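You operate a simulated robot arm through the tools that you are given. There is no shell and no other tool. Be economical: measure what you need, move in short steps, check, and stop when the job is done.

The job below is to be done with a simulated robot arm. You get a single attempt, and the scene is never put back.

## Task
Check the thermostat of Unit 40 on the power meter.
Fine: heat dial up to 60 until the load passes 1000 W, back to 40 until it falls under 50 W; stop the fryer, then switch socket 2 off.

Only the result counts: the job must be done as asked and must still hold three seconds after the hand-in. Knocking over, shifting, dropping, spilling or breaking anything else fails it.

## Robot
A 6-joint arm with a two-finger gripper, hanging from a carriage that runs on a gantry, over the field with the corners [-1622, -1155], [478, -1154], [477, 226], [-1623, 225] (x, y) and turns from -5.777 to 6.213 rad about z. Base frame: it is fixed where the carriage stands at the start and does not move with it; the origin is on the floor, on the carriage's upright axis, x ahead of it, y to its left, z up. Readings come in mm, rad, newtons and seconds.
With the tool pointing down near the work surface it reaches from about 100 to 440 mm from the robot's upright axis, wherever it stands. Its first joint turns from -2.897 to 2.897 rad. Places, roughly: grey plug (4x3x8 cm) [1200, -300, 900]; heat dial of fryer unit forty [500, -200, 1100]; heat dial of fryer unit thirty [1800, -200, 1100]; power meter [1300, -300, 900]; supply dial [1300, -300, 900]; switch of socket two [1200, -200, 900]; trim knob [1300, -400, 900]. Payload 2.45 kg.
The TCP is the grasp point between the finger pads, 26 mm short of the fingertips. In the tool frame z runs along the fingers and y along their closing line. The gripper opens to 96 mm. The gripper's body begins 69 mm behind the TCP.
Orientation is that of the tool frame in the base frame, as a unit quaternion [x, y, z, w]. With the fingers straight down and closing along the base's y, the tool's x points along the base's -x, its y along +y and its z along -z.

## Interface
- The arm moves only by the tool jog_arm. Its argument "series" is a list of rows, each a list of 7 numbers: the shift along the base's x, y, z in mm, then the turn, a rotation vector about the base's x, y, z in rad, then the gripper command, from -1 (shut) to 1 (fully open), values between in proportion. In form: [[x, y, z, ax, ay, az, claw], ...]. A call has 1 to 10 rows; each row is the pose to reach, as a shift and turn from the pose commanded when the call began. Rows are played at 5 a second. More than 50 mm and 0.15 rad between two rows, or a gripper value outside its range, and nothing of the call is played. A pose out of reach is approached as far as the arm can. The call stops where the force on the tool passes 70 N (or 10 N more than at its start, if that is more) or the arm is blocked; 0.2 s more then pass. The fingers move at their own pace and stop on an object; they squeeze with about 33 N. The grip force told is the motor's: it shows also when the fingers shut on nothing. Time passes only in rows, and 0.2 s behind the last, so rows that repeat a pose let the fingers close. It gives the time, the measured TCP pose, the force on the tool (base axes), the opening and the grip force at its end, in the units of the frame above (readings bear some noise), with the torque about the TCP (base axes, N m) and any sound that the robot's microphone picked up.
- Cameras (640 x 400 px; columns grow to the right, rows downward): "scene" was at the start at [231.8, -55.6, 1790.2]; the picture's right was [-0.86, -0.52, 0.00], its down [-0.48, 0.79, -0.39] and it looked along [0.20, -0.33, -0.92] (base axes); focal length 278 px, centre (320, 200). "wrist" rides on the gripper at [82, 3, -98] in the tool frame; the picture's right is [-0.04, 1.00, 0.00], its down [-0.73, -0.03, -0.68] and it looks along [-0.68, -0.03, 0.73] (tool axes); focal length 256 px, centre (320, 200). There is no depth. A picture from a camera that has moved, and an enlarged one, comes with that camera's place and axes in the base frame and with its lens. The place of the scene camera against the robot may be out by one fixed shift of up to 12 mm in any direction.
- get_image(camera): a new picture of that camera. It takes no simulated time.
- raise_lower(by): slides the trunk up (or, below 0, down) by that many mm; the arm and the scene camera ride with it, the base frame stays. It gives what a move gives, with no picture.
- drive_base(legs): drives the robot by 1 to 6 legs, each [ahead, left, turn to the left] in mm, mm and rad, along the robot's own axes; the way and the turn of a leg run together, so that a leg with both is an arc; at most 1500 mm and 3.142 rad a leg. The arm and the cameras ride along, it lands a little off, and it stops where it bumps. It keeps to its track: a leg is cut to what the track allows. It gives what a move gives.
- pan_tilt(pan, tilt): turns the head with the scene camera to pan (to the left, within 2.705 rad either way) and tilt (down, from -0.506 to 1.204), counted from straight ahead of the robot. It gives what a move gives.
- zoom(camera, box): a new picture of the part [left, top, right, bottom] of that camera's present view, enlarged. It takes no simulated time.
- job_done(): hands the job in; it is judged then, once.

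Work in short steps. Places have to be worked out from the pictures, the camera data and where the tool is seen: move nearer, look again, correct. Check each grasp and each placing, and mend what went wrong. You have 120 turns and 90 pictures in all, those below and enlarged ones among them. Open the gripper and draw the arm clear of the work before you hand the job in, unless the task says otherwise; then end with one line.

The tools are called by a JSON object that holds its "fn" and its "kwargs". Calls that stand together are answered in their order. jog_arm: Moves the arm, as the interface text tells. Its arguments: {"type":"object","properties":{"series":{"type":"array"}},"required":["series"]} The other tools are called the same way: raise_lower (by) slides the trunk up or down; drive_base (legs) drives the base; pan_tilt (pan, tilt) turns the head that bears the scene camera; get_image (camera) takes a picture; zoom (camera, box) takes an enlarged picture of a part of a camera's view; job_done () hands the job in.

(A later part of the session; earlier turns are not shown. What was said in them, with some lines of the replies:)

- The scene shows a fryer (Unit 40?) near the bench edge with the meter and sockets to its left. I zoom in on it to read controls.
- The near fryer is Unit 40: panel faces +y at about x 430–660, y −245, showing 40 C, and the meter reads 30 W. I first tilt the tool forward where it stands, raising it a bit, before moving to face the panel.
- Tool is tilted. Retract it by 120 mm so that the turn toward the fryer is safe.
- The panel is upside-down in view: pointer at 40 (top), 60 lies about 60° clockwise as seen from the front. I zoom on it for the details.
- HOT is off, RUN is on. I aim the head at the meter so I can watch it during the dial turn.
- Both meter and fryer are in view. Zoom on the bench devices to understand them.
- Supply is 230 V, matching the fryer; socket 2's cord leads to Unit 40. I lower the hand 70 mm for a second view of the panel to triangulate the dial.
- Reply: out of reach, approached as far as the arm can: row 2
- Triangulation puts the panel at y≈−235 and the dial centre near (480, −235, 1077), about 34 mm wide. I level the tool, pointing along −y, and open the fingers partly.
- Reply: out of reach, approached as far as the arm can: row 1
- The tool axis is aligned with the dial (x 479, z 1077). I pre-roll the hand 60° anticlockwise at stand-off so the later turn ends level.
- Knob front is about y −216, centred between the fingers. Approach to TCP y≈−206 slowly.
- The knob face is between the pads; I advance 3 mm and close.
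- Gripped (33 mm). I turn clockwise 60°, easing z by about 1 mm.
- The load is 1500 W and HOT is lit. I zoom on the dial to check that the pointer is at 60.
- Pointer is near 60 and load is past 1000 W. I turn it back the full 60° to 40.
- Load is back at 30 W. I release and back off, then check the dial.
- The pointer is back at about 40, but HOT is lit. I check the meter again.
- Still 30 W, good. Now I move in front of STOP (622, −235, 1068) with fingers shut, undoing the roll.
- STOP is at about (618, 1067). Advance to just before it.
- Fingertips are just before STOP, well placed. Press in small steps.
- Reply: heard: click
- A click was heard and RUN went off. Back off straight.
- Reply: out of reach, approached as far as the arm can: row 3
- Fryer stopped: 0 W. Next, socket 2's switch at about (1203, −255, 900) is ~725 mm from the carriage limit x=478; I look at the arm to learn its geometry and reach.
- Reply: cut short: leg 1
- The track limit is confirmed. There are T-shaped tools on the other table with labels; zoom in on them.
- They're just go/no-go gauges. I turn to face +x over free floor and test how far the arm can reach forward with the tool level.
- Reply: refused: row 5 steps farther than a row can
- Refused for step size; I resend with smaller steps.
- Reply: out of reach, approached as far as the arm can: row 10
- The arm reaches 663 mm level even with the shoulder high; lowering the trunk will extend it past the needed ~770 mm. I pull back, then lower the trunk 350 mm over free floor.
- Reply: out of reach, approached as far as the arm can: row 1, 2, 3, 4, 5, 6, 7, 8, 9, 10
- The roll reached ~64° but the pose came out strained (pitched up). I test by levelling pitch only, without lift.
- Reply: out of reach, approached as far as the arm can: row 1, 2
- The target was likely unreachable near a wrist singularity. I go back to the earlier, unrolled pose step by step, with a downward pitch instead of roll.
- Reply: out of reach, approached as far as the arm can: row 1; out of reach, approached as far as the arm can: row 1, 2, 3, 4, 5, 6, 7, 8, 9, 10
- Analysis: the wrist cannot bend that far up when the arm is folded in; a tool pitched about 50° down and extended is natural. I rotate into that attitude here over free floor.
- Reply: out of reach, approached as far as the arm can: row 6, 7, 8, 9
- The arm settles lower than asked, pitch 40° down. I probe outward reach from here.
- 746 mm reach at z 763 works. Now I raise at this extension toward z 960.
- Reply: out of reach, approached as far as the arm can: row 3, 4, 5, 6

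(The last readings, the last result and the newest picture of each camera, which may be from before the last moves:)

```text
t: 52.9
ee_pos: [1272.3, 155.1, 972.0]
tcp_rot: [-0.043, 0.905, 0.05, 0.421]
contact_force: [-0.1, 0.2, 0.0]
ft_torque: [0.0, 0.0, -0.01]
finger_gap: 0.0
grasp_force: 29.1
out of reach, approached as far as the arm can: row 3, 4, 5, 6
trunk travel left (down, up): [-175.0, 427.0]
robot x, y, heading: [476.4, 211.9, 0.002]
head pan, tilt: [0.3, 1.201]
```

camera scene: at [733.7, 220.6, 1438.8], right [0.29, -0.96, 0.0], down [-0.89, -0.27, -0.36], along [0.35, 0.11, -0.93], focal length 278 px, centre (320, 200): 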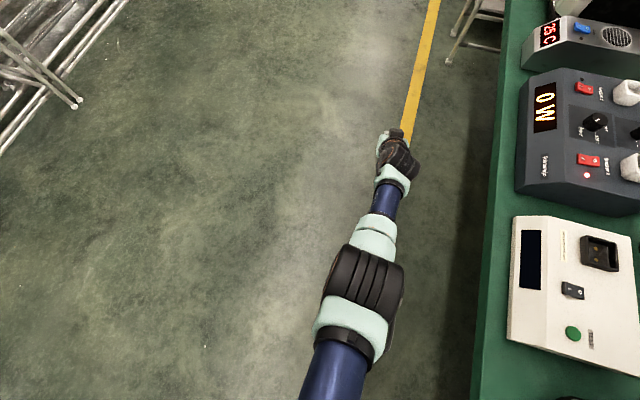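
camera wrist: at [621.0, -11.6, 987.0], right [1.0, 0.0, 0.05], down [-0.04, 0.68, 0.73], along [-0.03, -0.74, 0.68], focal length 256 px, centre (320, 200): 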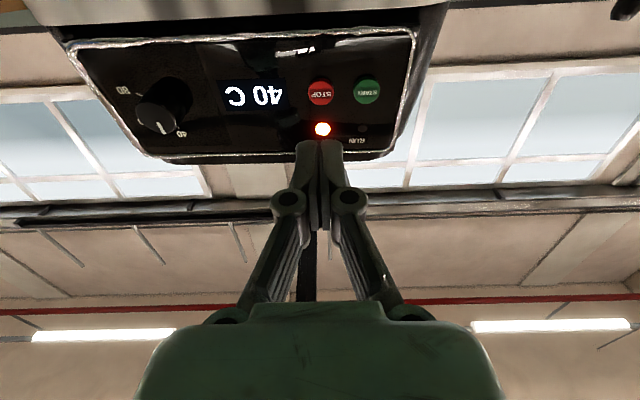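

Higher up it needs even more extension, so the trunk was too low. I raise it 150 mm; then move over toward the meter, aiming the arm at socket 2 from y≈0.

{"fn": "raise_lower", "kwargs": {"by": 150}}

{"fn": "drive_base", "kwargs": {"legs": [[0, -205, 0], [0, 0, -0.27]]}}

{"fn": "pan_tilt", "kwargs": {"pan": 0.0, "tilt": 0.75}}

{"fn": "get_image", "kwargs": {"camera": "scene"}}

{"fn": "get_image", "kwargs": {"camera": "wrist"}}

```text
t: 54.7
ee_pos: [1272.5, 156.0, 1122.0]
tcp_rot: [-0.043, 0.905, 0.05, 0.421]
contact_force: [-0.4, 0.2, 0.1]
ft_torque: [0.0, -0.01, 0.05]
finger_gap: 0.2
grasp_force: 29.0
trunk travel left (down, up): [-325.0, 277.0]
robot x, y, heading: [477.5, 208.4, -0.003]
head pan, tilt: [0.3, 1.201]
```

```text
t: 57.2
ee_pos: [1226.4, -261.2, 1123.0]
tcp_rot: [0.08, 0.902, -0.008, 0.424]
contact_force: [-0.6, -0.1, -0.1]
ft_torque: [0.01, 0.0, 0.01]
finger_gap: 0.0
grasp_force: 27.9
trunk travel left (down, up): [-325.0, 277.0]
robot x, y, heading: [477.8, 8.6, -0.283]
head pan, tilt: [0.3, 1.201]
```

```text
t: 58.1
ee_pos: [1226.3, -261.3, 1123.4]
tcp_rot: [0.08, 0.902, -0.009, 0.424]
contact_force: [0.1, -1.0, 0.3]
ft_torque: [0.0, 0.0, -0.03]
finger_gap: 0.1
grasp_force: 28.9
trunk travel left (down, up): [-325.0, 277.0]
robot x, y, heading: [472.8, 4.6, -0.28]
head pan, tilt: [0.0, 0.75]
```

```text
55 pictures are left
camera scene: at [749.3, -76.4, 1620.2], right [-0.28, -0.96, 0.0], down [-0.66, 0.19, -0.73], along [0.7, -0.2, -0.68], focal length 278 px, centre (320, 200)
```

scene: 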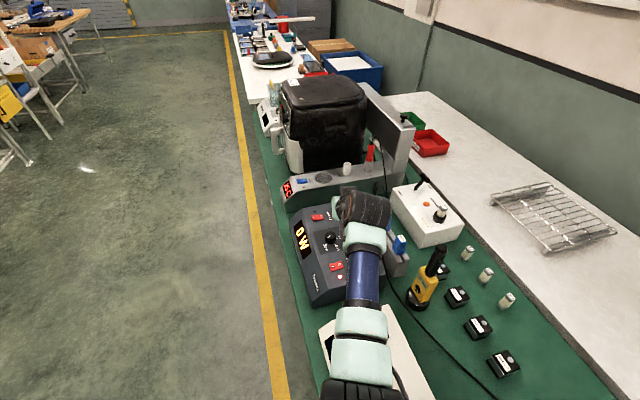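

```text
54 pictures are left
camera wrist: at [1099.5, -238.6, 1121.8], right [0.18, 0.98, 0.08], down [-0.06, -0.07, 1.0], along [0.98, -0.18, 0.05], focal length 256 px, centre (320, 200)
```

wrist: 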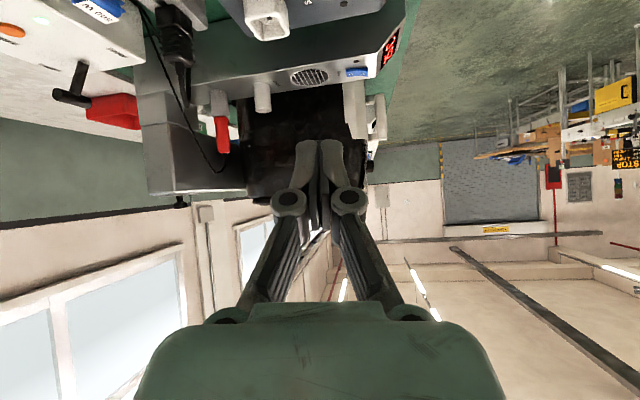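

The arm hovers above the meter. I zoom on the switch from this new viewpoint to triangulate it.

{"fn": "zoom", "kwargs": {"camera": "scene", "box": [270, 190, 430, 310]}}

```text
3.33 times, centred on (350, 250) of scene
camera zoom: at [749.3, -76.4, 1620.2], right [-0.28, -0.96, 0.0], down [-0.66, 0.19, -0.73], along [0.7, -0.2, -0.68], focal length 927 px, centre (220, 33)
```

zoom: 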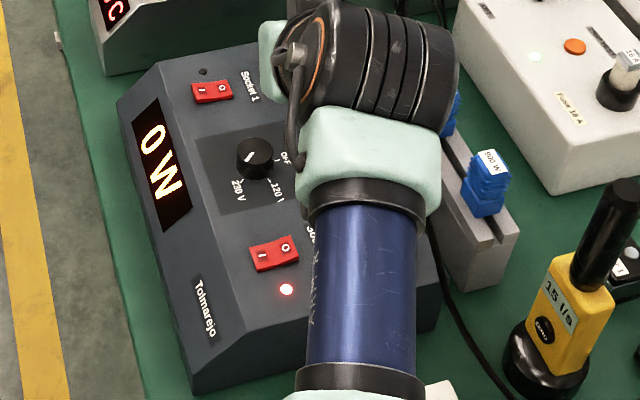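

Switch 2 triangulates to roughly (1184, −251, 920), but the forearm blocks the head's view. I turn the robot left by 0.55 rad and swing the arm back right, so the camera sees from the side.

{"fn": "drive_base", "kwargs": {"legs": [[0, 0, 0.55]]}}

{"fn": "jog_arm", "kwargs": {"series": [[4.9, -45.3, -8, 0, 0, -0.057, -1], [7.3, -90.5, -18, 0, 0, -0.114, -1], [7, -135.7, -28, 0, 0, -0.171, -1], [4.2, -180.5, -38, 0, 0, -0.228, -1], [-1.2, -225, -48, 0, 0, -0.285, -1], [-9.1, -268.8, -58, 0, 0, -0.342, -1], [-19.4, -312, -68, 0, 0, -0.4, -1], [-32.1, -354.3, -80, 0, 0, -0.456, -1], [-44, -390, -90, 0, 0, -0.513, -1]]}}

{"fn": "pan_tilt", "kwargs": {"pan": -0.7, "tilt": 0.85}}

{"fn": "get_image", "kwargs": {"camera": "scene"}}

```text
t: 60.0
ee_pos: [1255.8, 170.1, 1123.2]
tcp_rot: [-0.169, 0.89, 0.108, 0.41]
contact_force: [1.0, -0.2, 0.0]
ft_torque: [0.02, 0.02, 0.01]
finger_gap: 0.0
grasp_force: 28.4
trunk travel left (down, up): [-325.0, 277.0]
robot x, y, heading: [475.6, 6.7, 0.277]
head pan, tilt: [0.0, 0.75]
```

```text
t: 62.0
ee_pos: [1211.4, -219.5, 1034.7]
tcp_rot: [0.063, 0.903, 0.0, 0.424]
contact_force: [0.8, -0.7, 0.6]
ft_torque: [-0.02, -0.01, 0.0]
finger_gap: 0.1
grasp_force: 28.4
trunk travel left (down, up): [-325.0, 277.0]
robot x, y, heading: [476.6, 10.1, 0.273]
head pan, tilt: [0.0, 0.75]
```

```text
t: 63.1
ee_pos: [1212.0, -218.3, 1034.7]
tcp_rot: [0.063, 0.904, 0.0, 0.424]
contact_force: [0.2, 0.2, 0.0]
ft_torque: [-0.03, 0.02, -0.01]
finger_gap: 0.0
grasp_force: 28.6
trunk travel left (down, up): [-325.0, 277.0]
robot x, y, heading: [476.6, 5.3, 0.272]
head pan, tilt: [-0.7, 0.85]
```

```text
52 pictures are left
camera scene: at [741.3, 22.6, 1612.3], right [-0.42, -0.91, 0.0], down [-0.68, 0.31, -0.66], along [0.6, -0.27, -0.75], focal length 278 px, centre (320, 200)
```

scene: 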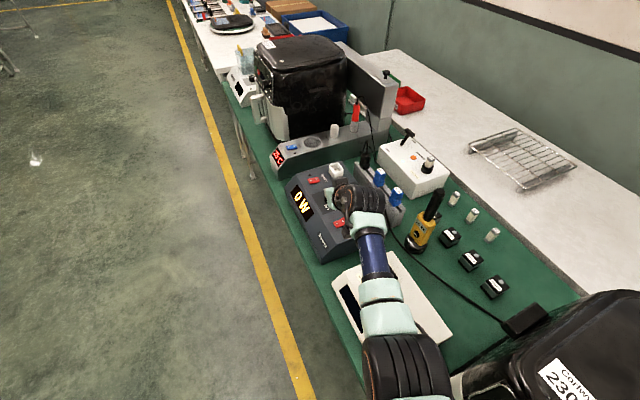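

The tip is still hidden behind the wrist. I use the wrist camera instead: retract and pitch the tool steeper so that it sees the switch.

{"fn": "jog_arm", "kwargs": {"series": [[-40, 8, 0, 0.013, 0.13, 0, -1], [-75, 16, 0, 0.026, 0.26, 0, -1], [-105, 24, 0, 0.039, 0.39, 0, -1], [-130, 30, 0, 0.052, 0.52, 0, -1]]}}

{"fn": "get_image", "kwargs": {"camera": "wrist"}}

```text
t: 64.1
ee_pos: [1168.5, -221.7, 1018.3]
tcp_rot: [0.062, 0.97, 0.045, 0.23]
contact_force: [0.1, 0.5, 0.3]
ft_torque: [-0.01, 0.0, -0.02]
finger_gap: 0.3
grasp_force: 27.9
out of reach, approached as far as the arm can: row 1, 2, 3, 4
trunk travel left (down, up): [-325.0, 277.0]
robot x, y, heading: [477.9, 6.3, 0.264]
head pan, tilt: [-0.7, 0.85]
```

```text
51 pictures are left
camera wrist: at [1051.9, -213.3, 1068.2], right [0.13, 0.98, 0.13], down [0.34, -0.17, 0.92], along [0.93, -0.08, -0.36], focal length 256 px, centre (320, 200)
```

wrist: 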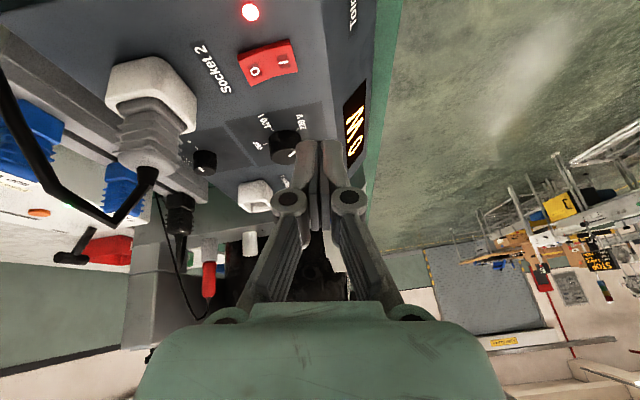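

Clear view of switch 2. I shift the hand sideways 70 mm for a second wrist view to triangulate its height.

{"fn": "jog_arm", "kwargs": {"series": [[0, 35, 0, 0, 0, 0, -1], [0, 70, 0, 0, 0, 0, -1]]}}

{"fn": "get_image", "kwargs": {"camera": "wrist"}}

```text
t: 64.7
ee_pos: [1184.1, -172.8, 1013.2]
tcp_rot: [0.059, 0.969, 0.057, 0.235]
contact_force: [0.8, 0.3, 0.4]
ft_torque: [0.03, -0.01, 0.0]
finger_gap: 0.0
grasp_force: 28.2
out of reach, approached as far as the arm can: row 1, 2
trunk travel left (down, up): [-325.0, 277.0]
robot x, y, heading: [475.9, 5.1, 0.269]
head pan, tilt: [-0.7, 0.85]
```

```text
50 pictures are left
camera wrist: at [1067.7, -166.2, 1062.0], right [0.12, 0.98, 0.16], down [0.33, -0.19, 0.92], along [0.94, -0.06, -0.35], focal length 256 px, centre (320, 200)
```

wrist: 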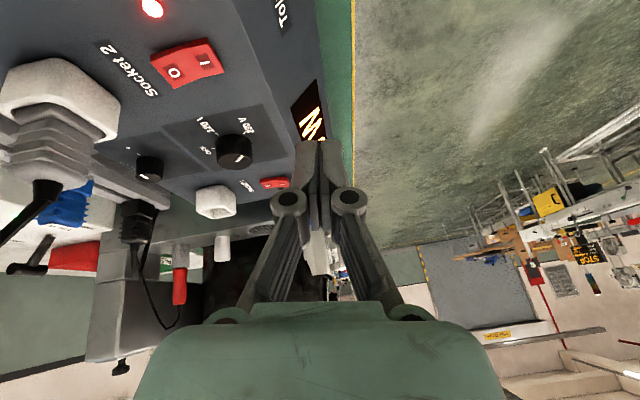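

Triangulated: O end of switch 2 at ≈(1194, −260, 901), I end near y −236. To keep the gripper body away from the plug, I yaw the tool by −0.42 and move over it at safe height.

{"fn": "jog_arm", "kwargs": {"series": [[10, -30, -5, 0, 0, -0.14, -1], [10, -60, -15, 0, 0, -0.28, -1], [10, -85, -30, 0, 0, -0.42, -1]]}}

{"fn": "get_image", "kwargs": {"camera": "wrist"}}

```text
t: 65.5
ee_pos: [1161.5, -260.2, 999.5]
tcp_rot: [0.211, 0.943, 0.057, 0.252]
contact_force: [-0.4, -0.4, 0.1]
ft_torque: [0.01, -0.03, -0.02]
finger_gap: 0.0
grasp_force: 28.1
out of reach, approached as far as the arm can: row 1, 2, 3
trunk travel left (down, up): [-325.0, 277.0]
robot x, y, heading: [474.1, 7.2, 0.271]
head pan, tilt: [-0.7, 0.85]
```

```text
49 pictures are left
camera wrist: at [1049.4, -222.2, 1047.0], right [0.4, 0.89, 0.23], down [0.23, -0.34, 0.91], along [0.89, -0.31, -0.34], focal length 256 px, centre (320, 200)
```

wrist: 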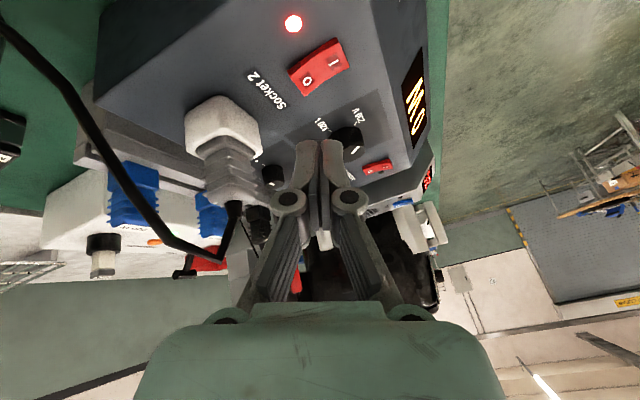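

The body should lean away from the plug: I rotate −0.3 about x and lower to hover ~25 mm over the O end.

{"fn": "jog_arm", "kwargs": {"series": [[7, 2, -15, -0.1, 0, 0, -1], [14, 4, -35, -0.2, 0, 0, -1], [20, 5, -53, -0.3, 0, 0, -1]]}}

{"fn": "get_image", "kwargs": {"camera": "wrist"}}

{"fn": "get_image", "kwargs": {"camera": "scene"}}

```text
t: 66.3
ee_pos: [1169.8, -244.5, 943.3]
tcp_rot: [0.211, 0.924, 0.028, 0.317]
contact_force: [-0.3, 0.0, -0.3]
ft_torque: [0.0, -0.02, 0.0]
finger_gap: 0.0
grasp_force: 28.3
out of reach, approached as far as the arm can: row 1, 2, 3
trunk travel left (down, up): [-325.0, 277.0]
robot x, y, heading: [475.3, 7.6, 0.271]
head pan, tilt: [-0.7, 0.85]
```

```text
48 pictures are left
camera wrist: at [1053.6, -199.7, 974.0], right [0.4, 0.89, 0.21], down [0.1, -0.27, 0.96], along [0.91, -0.36, -0.2], focal length 256 px, centre (320, 200)
```

wrist: 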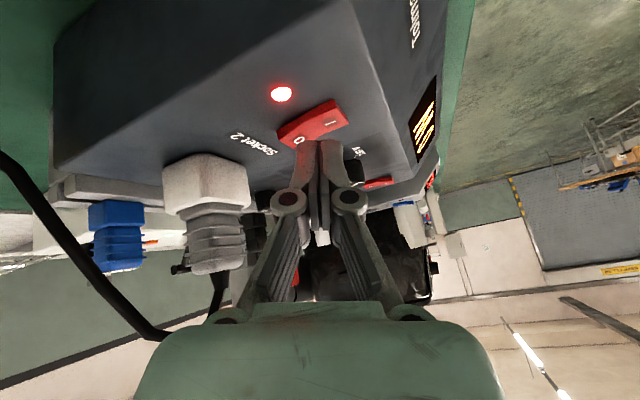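

```text
47 pictures are left
camera scene: at [740.0, 23.5, 1611.8], right [-0.42, -0.91, 0.0], down [-0.68, 0.31, -0.66], along [0.6, -0.27, -0.75], focal length 278 px, centre (320, 200)
```

scene: 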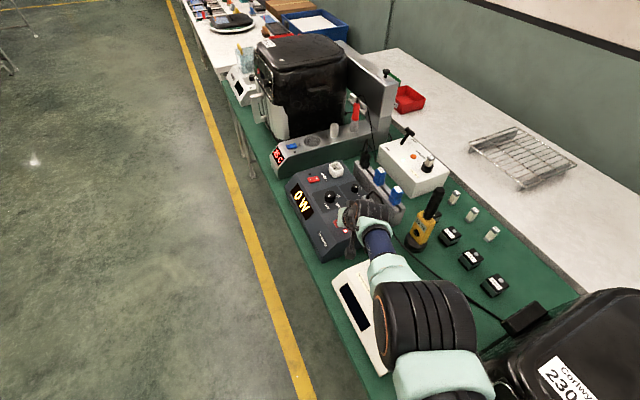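

The arm is at an inner limit with this trunk height. I raise the trunk 80 mm, and lower the arm accordingly, to gain freedom.

{"fn": "raise_lower", "kwargs": {"by": 80}}

{"fn": "jog_arm", "kwargs": {"series": [[4, -2, -20, -0.05, 0, 0, -1], [6, -4, -45, -0.1, 0, 0, -1], [8, -6, -70, -0.15, 0, 0, -1]]}}

```text
t: 67.5
ee_pos: [1171.2, -244.6, 1024.6]
tcp_rot: [0.211, 0.924, 0.028, 0.317]
contact_force: [-0.4, 1.2, -0.1]
ft_torque: [0.01, 0.01, 0.0]
finger_gap: 0.2
grasp_force: 28.6
trunk travel left (down, up): [-405.0, 197.0]
robot x, y, heading: [475.9, 8.5, 0.27]
head pan, tilt: [-0.7, 0.85]
```

```text
t: 68.2
ee_pos: [1171.0, -246.1, 1025.2]
tcp_rot: [0.211, 0.924, 0.028, 0.316]
contact_force: [0.2, -0.5, 0.2]
ft_torque: [0.0, 0.03, 0.0]
finger_gap: 0.0
grasp_force: 28.6
out of reach, approached as far as the arm can: row 1, 2, 3
trunk travel left (down, up): [-405.0, 197.0]
robot x, y, heading: [473.4, 8.4, 0.271]
head pan, tilt: [-0.7, 0.85]
```

No movement: the last command is still infeasible. I undo that rotation while lowering further.

{"fn": "jog_arm", "kwargs": {"series": [[0, 0, -10, 0.1, -0.1, 0, -1], [0, 0, -20, 0.2, -0.2, 0, -1]]}}

```text
t: 68.8
ee_pos: [1168.6, -245.8, 1007.9]
tcp_rot: [0.237, 0.88, 0.14, 0.387]
contact_force: [1.0, -0.8, -0.1]
ft_torque: [0.0, 0.09, -0.03]
finger_gap: 0.0
grasp_force: 29.0
out of reach, approached as far as the arm can: row 2
trunk travel left (down, up): [-405.0, 197.0]
robot x, y, heading: [471.4, 7.2, 0.269]
head pan, tilt: [-0.7, 0.85]
```

The wrist seems unable to bend steeper than the forearm, so I use a ~40° pitch with no roll, aligned with the arm. Lower the trunk 60 mm and rotate into that attitude.

{"fn": "raise_lower", "kwargs": {"by": -50}}

{"fn": "jog_arm", "kwargs": {"series": [[0, 0, 5, -0.115, 0.01, -0.007, -1], [0, 0, 5, -0.23, 0.019, -0.014, -1], [0, 0, 5, -0.345, 0.029, -0.021, -1], [0, 0, 5, -0.459, 0.038, -0.029, -1]]}}

{"fn": "get_image", "kwargs": {"camera": "wrist"}}

```text
t: 69.8
ee_pos: [1169.0, -245.5, 955.5]
tcp_rot: [0.237, 0.88, 0.141, 0.386]
contact_force: [-0.2, -0.3, -0.3]
ft_torque: [0.01, 0.0, -0.01]
finger_gap: 0.0
grasp_force: 28.5
trunk travel left (down, up): [-355.0, 247.0]
robot x, y, heading: [475.2, 6.0, 0.267]
head pan, tilt: [-0.7, 0.85]
```

```text
t: 70.8
ee_pos: [1182.0, -251.4, 954.1]
tcp_rot: [0.179, 0.895, -0.02, 0.409]
contact_force: [0.0, 0.1, 0.1]
ft_torque: [0.02, 0.03, 0.03]
finger_gap: 0.0
grasp_force: 28.6
out of reach, approached as far as the arm can: row 1, 2, 3, 4
trunk travel left (down, up): [-355.0, 247.0]
robot x, y, heading: [475.8, 7.5, 0.268]
head pan, tilt: [-0.7, 0.85]
```

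```text
46 pictures are left
camera wrist: at [1062.2, -205.0, 957.9], right [0.36, 0.92, 0.14], down [-0.06, -0.13, 0.99], along [0.93, -0.37, 0.01], focal length 256 px, centre (320, 200)
```

wrist: 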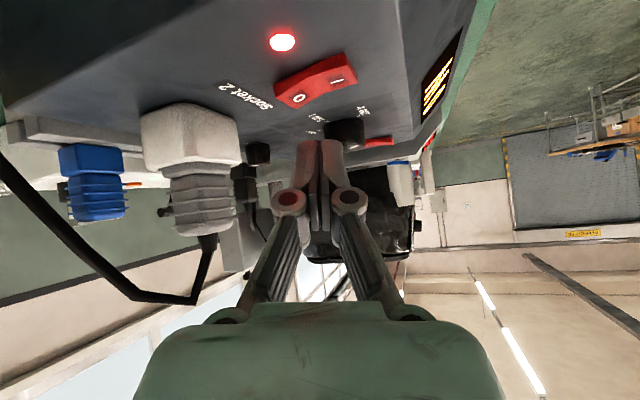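

Good attitude now; tip's lower edge at ≈(1194, −253, 928), O end at (1195, −263, 902). Shift −10 mm in y and go down 20 mm to just above it.

{"fn": "jog_arm", "kwargs": {"series": [[0, -10, 0, 0, 0, 0, -1], [0, -10, -10, 0, 0, 0, -1], [0, -10, -20, 0, 0, 0, -1]]}}

{"fn": "get_image", "kwargs": {"camera": "wrist"}}

{"fn": "zoom", "kwargs": {"camera": "scene", "box": [270, 140, 430, 280]}}

```text
t: 71.6
ee_pos: [1173.5, -257.2, 938.6]
tcp_rot: [0.18, 0.894, -0.02, 0.41]
contact_force: [-0.1, -0.4, 0.0]
ft_torque: [0.0, 0.05, 0.0]
finger_gap: 0.0
grasp_force: 28.9
out of reach, approached as far as the arm can: row 2, 3
trunk travel left (down, up): [-355.0, 247.0]
robot x, y, heading: [473.0, 8.7, 0.271]
head pan, tilt: [-0.7, 0.85]
```

```text
45 pictures are left
camera wrist: at [1054.3, -210.1, 941.9], right [0.36, 0.92, 0.14], down [-0.06, -0.13, 0.99], along [0.93, -0.37, 0.01], focal length 256 px, centre (320, 200)
```

wrist: 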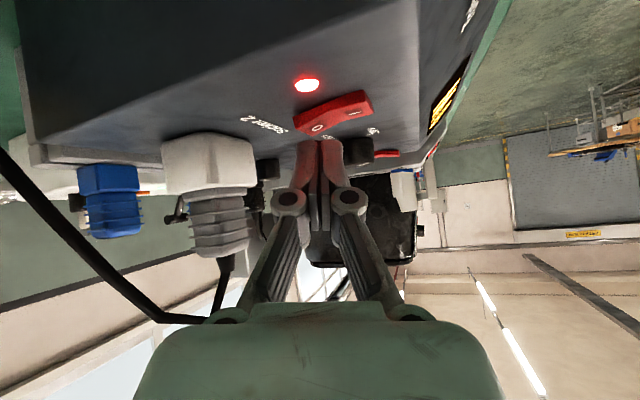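

```text
2.86 times, centred on (350, 210) of scene
camera zoom: at [741.3, 22.6, 1642.3], right [-0.42, -0.91, 0.0], down [-0.68, 0.31, -0.66], along [0.6, -0.27, -0.75], focal length 795 px, centre (234, 171)
```

zoom: 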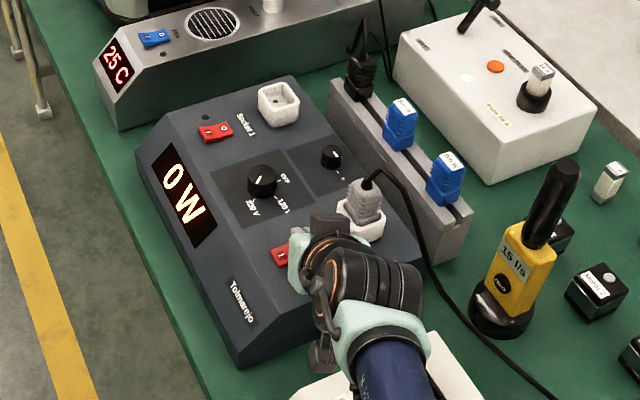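

Now the outer reach limit bites (x fell short by 8 mm). I raise the hand 45 mm, correct x, then lower the trunk 42 mm instead.

{"fn": "jog_arm", "kwargs": {"series": [[3, -2, 20, 0, 0, 0, -1], [9, -4, 45, 0, 0, 0, -1]]}}

{"fn": "raise_lower", "kwargs": {"by": -42}}

{"fn": "get_image", "kwargs": {"camera": "wrist"}}

```text
t: 72.2
ee_pos: [1189.5, -263.3, 978.6]
tcp_rot: [0.178, 0.894, -0.02, 0.41]
contact_force: [0.2, -0.2, 0.0]
ft_torque: [-0.01, -0.03, 0.02]
finger_gap: 0.0
grasp_force: 28.5
out of reach, approached as far as the arm can: row 2
trunk travel left (down, up): [-355.0, 247.0]
robot x, y, heading: [473.5, 9.2, 0.267]
head pan, tilt: [-0.7, 0.85]
```

```text
t: 73.0
ee_pos: [1189.2, -264.2, 937.8]
tcp_rot: [0.179, 0.895, -0.02, 0.409]
contact_force: [0.9, -0.6, 0.3]
ft_torque: [-0.02, 0.07, 0.02]
finger_gap: 0.0
grasp_force: 28.5
trunk travel left (down, up): [-313.0, 289.0]
robot x, y, heading: [473.1, 6.5, 0.271]
head pan, tilt: [-0.7, 0.85]
```

```text
43 pictures are left
camera wrist: at [1070.4, -217.3, 941.2], right [0.36, 0.92, 0.14], down [-0.06, -0.13, 0.99], along [0.93, -0.37, 0.01], focal length 256 px, centre (320, 200)
```

wrist: 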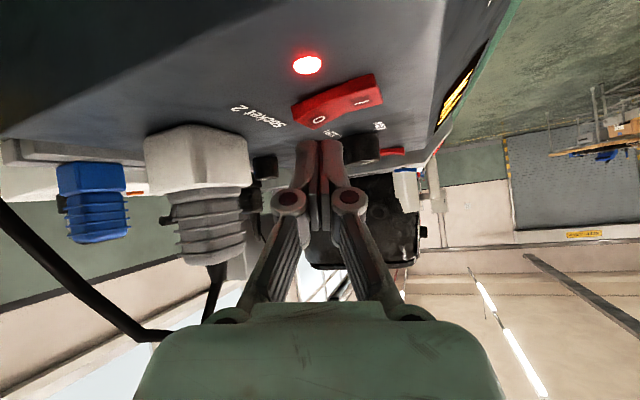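

Tip is right at the O end but ~6 mm too far in x. I try a small jog back.

{"fn": "jog_arm", "kwargs": {"series": [[-6, 1, 0, 0, 0, 0, -1]]}}

```text
t: 73.4
ee_pos: [1188.7, -263.9, 934.9]
tcp_rot: [0.179, 0.895, -0.019, 0.409]
contact_force: [-0.2, 0.1, 0.0]
ft_torque: [0.01, 0.02, 0.0]
finger_gap: 0.1
grasp_force: 28.7
out of reach, approached as far as the arm can: row 1
trunk travel left (down, up): [-313.0, 289.0]
robot x, y, heading: [476.4, 7.5, 0.27]
head pan, tilt: [-0.7, 0.85]
```

Blocked at an inner limit, so I move the carriage back ~6 mm instead.

{"fn": "drive_base", "kwargs": {"legs": [[-6, 1.5, 0]]}}

{"fn": "get_image", "kwargs": {"camera": "wrist"}}

```text
t: 74.2
ee_pos: [1181.9, -262.9, 934.1]
tcp_rot: [0.18, 0.895, -0.02, 0.408]
contact_force: [0.0, 0.2, -0.3]
ft_torque: [0.02, 0.01, 0.0]
finger_gap: 0.0
grasp_force: 28.3
trunk travel left (down, up): [-313.0, 289.0]
robot x, y, heading: [469.9, 8.2, 0.276]
head pan, tilt: [-0.7, 0.85]
```

```text
42 pictures are left
camera wrist: at [1062.5, -217.9, 938.5], right [0.36, 0.92, 0.14], down [-0.06, -0.13, 0.99], along [0.93, -0.37, 0.01], focal length 256 px, centre (320, 200)
```

wrist: 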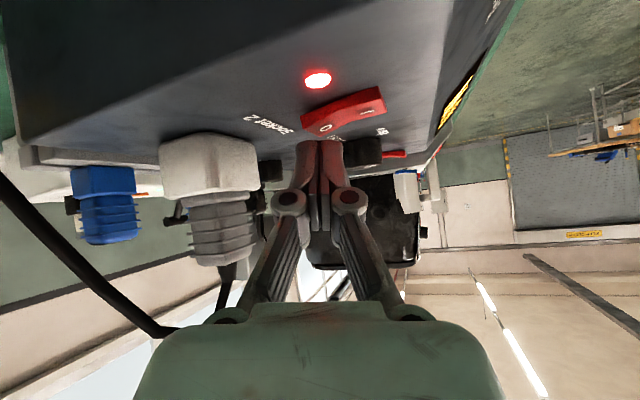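

Lower edge of the tip is now over the O end (~1194, −264), ~6 mm above. Press by lowering the trunk in small steps.

{"fn": "raise_lower", "kwargs": {"by": -7}}

{"fn": "get_image", "kwargs": {"camera": "wrist"}}

```text
t: 74.7
ee_pos: [1182.4, -263.9, 928.2]
tcp_rot: [0.18, 0.894, -0.02, 0.409]
contact_force: [0.1, 0.5, 0.0]
ft_torque: [0.0, 0.01, -0.01]
finger_gap: 0.0
grasp_force: 28.9
trunk travel left (down, up): [-306.0, 296.0]
robot x, y, heading: [469.6, 11.2, 0.27]
head pan, tilt: [-0.7, 0.85]
```

```text
41 pictures are left
camera wrist: at [1062.6, -217.9, 931.4], right [0.36, 0.92, 0.14], down [-0.06, -0.13, 0.99], along [0.93, -0.37, 0.01], focal length 256 px, centre (320, 200)
```

wrist: 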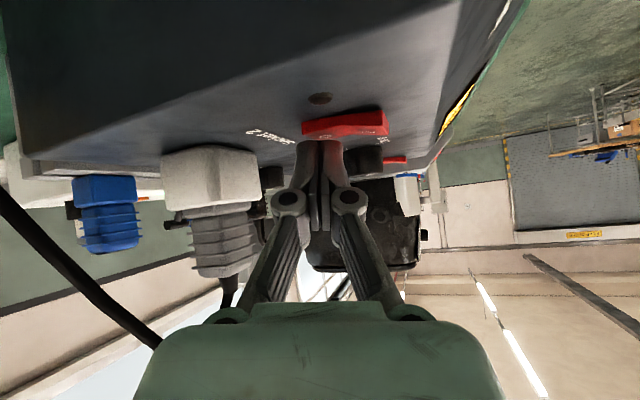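

The LED went out: switch flipped. I raise clear and verify.

{"fn": "raise_lower", "kwargs": {"by": 60}}

{"fn": "get_image", "kwargs": {"camera": "wrist"}}

{"fn": "zoom", "kwargs": {"camera": "scene", "box": [270, 140, 430, 280]}}

```text
t: 75.7
ee_pos: [1181.3, -264.5, 987.1]
tcp_rot: [0.18, 0.895, -0.02, 0.408]
contact_force: [-0.1, 0.8, 1.5]
ft_torque: [0.02, -0.04, 0.0]
finger_gap: 0.1
grasp_force: 28.0
trunk travel left (down, up): [-366.0, 236.0]
robot x, y, heading: [469.0, 5.4, 0.267]
head pan, tilt: [-0.7, 0.85]
```

```text
40 pictures are left
camera wrist: at [1062.4, -217.9, 991.4], right [0.36, 0.92, 0.14], down [-0.06, -0.13, 0.99], along [0.93, -0.37, 0.01], focal length 256 px, centre (320, 200)
```

wrist: 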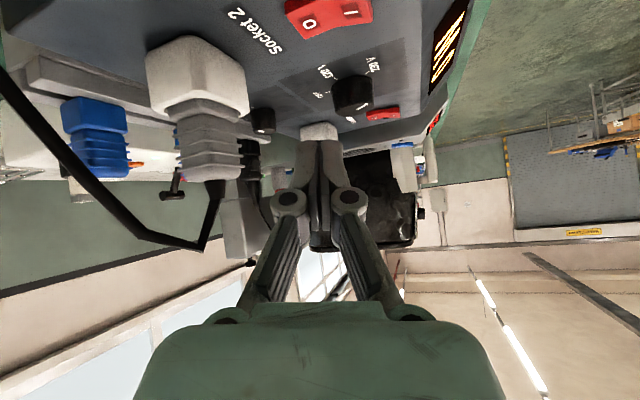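

```text
2.86 times, centred on (350, 210) of scene
camera zoom: at [735.1, 22.4, 1653.3], right [-0.42, -0.91, 0.0], down [-0.68, 0.31, -0.66], along [0.6, -0.27, -0.75], focal length 795 px, centre (234, 171)
```

zoom: 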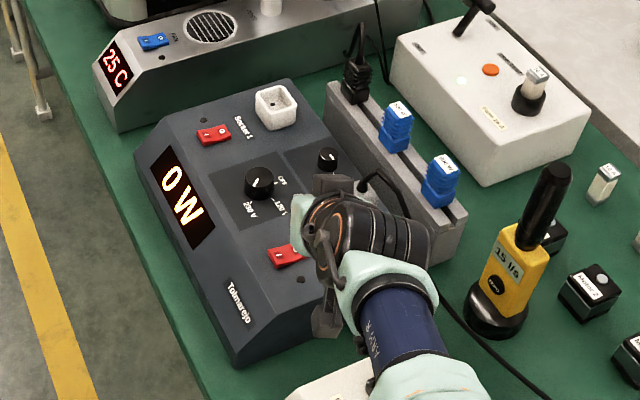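

Socket 2 LED is off. I raise further, swing the arm off the bench over the free floor and open the gripper.

{"fn": "raise_lower", "kwargs": {"by": 150}}

{"fn": "drive_base", "kwargs": {"legs": [[0, 0, 0.6]]}}

{"fn": "jog_arm", "kwargs": {"series": [[0, 0, 0, 0, 0, 0, 1], [0, 0, 0, 0, 0, 0, 1], [0, 0, 0, 0, 0, 0, 1], [0, 0, 0, 0, 0, 0, 1]]}}

{"fn": "pan_tilt", "kwargs": {"pan": -1.45, "tilt": 1.0}}

{"fn": "get_image", "kwargs": {"camera": "scene"}}

```text
t: 77.5
ee_pos: [1182.1, -263.4, 1138.0]
tcp_rot: [0.18, 0.895, -0.02, 0.409]
contact_force: [0.1, 0.0, 0.9]
ft_torque: [0.01, 0.01, 0.01]
finger_gap: 0.0
grasp_force: 27.8
trunk travel left (down, up): [-516.0, 86.0]
robot x, y, heading: [468.4, 6.9, 0.271]
head pan, tilt: [-0.7, 0.85]
```

```text
t: 79.5
ee_pos: [1209.1, 188.5, 1138.6]
tcp_rot: [-0.097, 0.907, 0.104, 0.397]
contact_force: [0.1, -0.1, 0.2]
ft_torque: [0.03, -0.03, 0.02]
finger_gap: 0.1
grasp_force: 28.7
trunk travel left (down, up): [-516.0, 86.0]
robot x, y, heading: [467.5, 5.3, 0.874]
head pan, tilt: [-0.7, 0.85]
```

```text
t: 80.5
ee_pos: [1210.0, 189.5, 1138.0]
tcp_rot: [-0.095, 0.907, 0.103, 0.397]
contact_force: [-0.3, 0.4, 0.4]
ft_torque: [0.01, -0.01, -0.03]
finger_gap: 96.1
grasp_force: 0.0
trunk travel left (down, up): [-516.0, 86.0]
robot x, y, heading: [469.0, 11.2, 0.876]
head pan, tilt: [-0.7, 0.85]
```

```text
t: 81.6
ee_pos: [1210.6, 187.7, 1137.1]
tcp_rot: [-0.096, 0.907, 0.103, 0.397]
contact_force: [0.0, 0.2, 0.1]
ft_torque: [-0.01, 0.0, 0.02]
finger_gap: 96.0
grasp_force: 0.1
trunk travel left (down, up): [-516.0, 86.0]
robot x, y, heading: [469.2, 10.3, 0.873]
head pan, tilt: [-1.45, 1.0]
```

```text
38 pictures are left
camera scene: at [658.1, 117.0, 1792.2], right [-0.54, -0.84, 0.0], down [-0.71, 0.46, -0.54], along [0.45, -0.29, -0.84], focal length 278 px, centre (320, 200)
```

scene: 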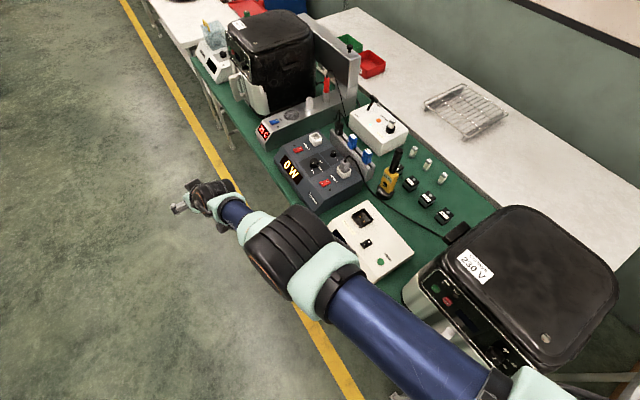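

Everything stands in place; a last zoom confirms the meter and the fryer.

{"fn": "zoom", "kwargs": {"camera": "scene", "box": [260, 110, 420, 220]}}

{"fn": "zoom", "kwargs": {"camera": "scene", "box": [390, 240, 550, 380]}}

```text
3.64 times, centred on (340, 165) of scene
camera zoom: at [658.1, 117.0, 1792.2], right [-0.54, -0.84, 0.0], down [-0.71, 0.46, -0.54], along [0.45, -0.29, -0.84], focal length 1011 px, centre (247, 327)
```

zoom: 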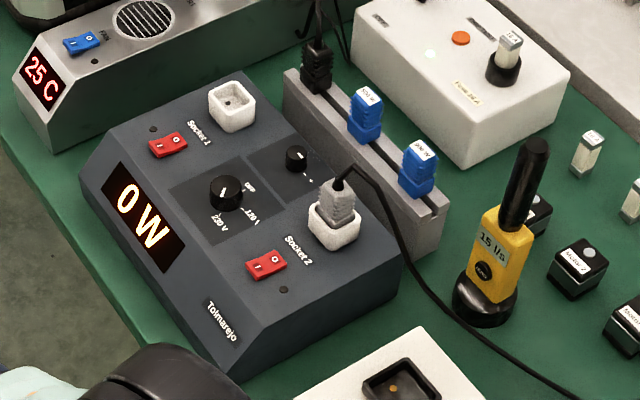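

```text
2.86 times, centred on (470, 310) of scene
camera zoom: at [658.1, 117.0, 1792.2], right [-0.54, -0.84, 0.0], down [-0.71, 0.46, -0.54], along [0.45, -0.29, -0.84], focal length 795 px, centre (-109, -114)
```

zoom: 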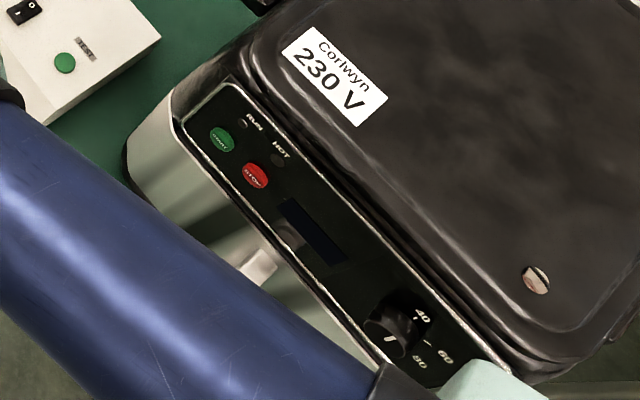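

The socket 2 LED is off, the meter shows 0 W, the fryer is dark and nothing has shifted, so I hand the job in.

{"fn": "job_done", "kwargs": {}}

```text
The job is handed in.
```

The thermostat of Unit 40 checks out: at 60 the load rose to 1500 W, and back at 40 it fell to 30 W. I then stopped the fryer (0 W), switched socket 2 off, and handed the job in with the arm clear.
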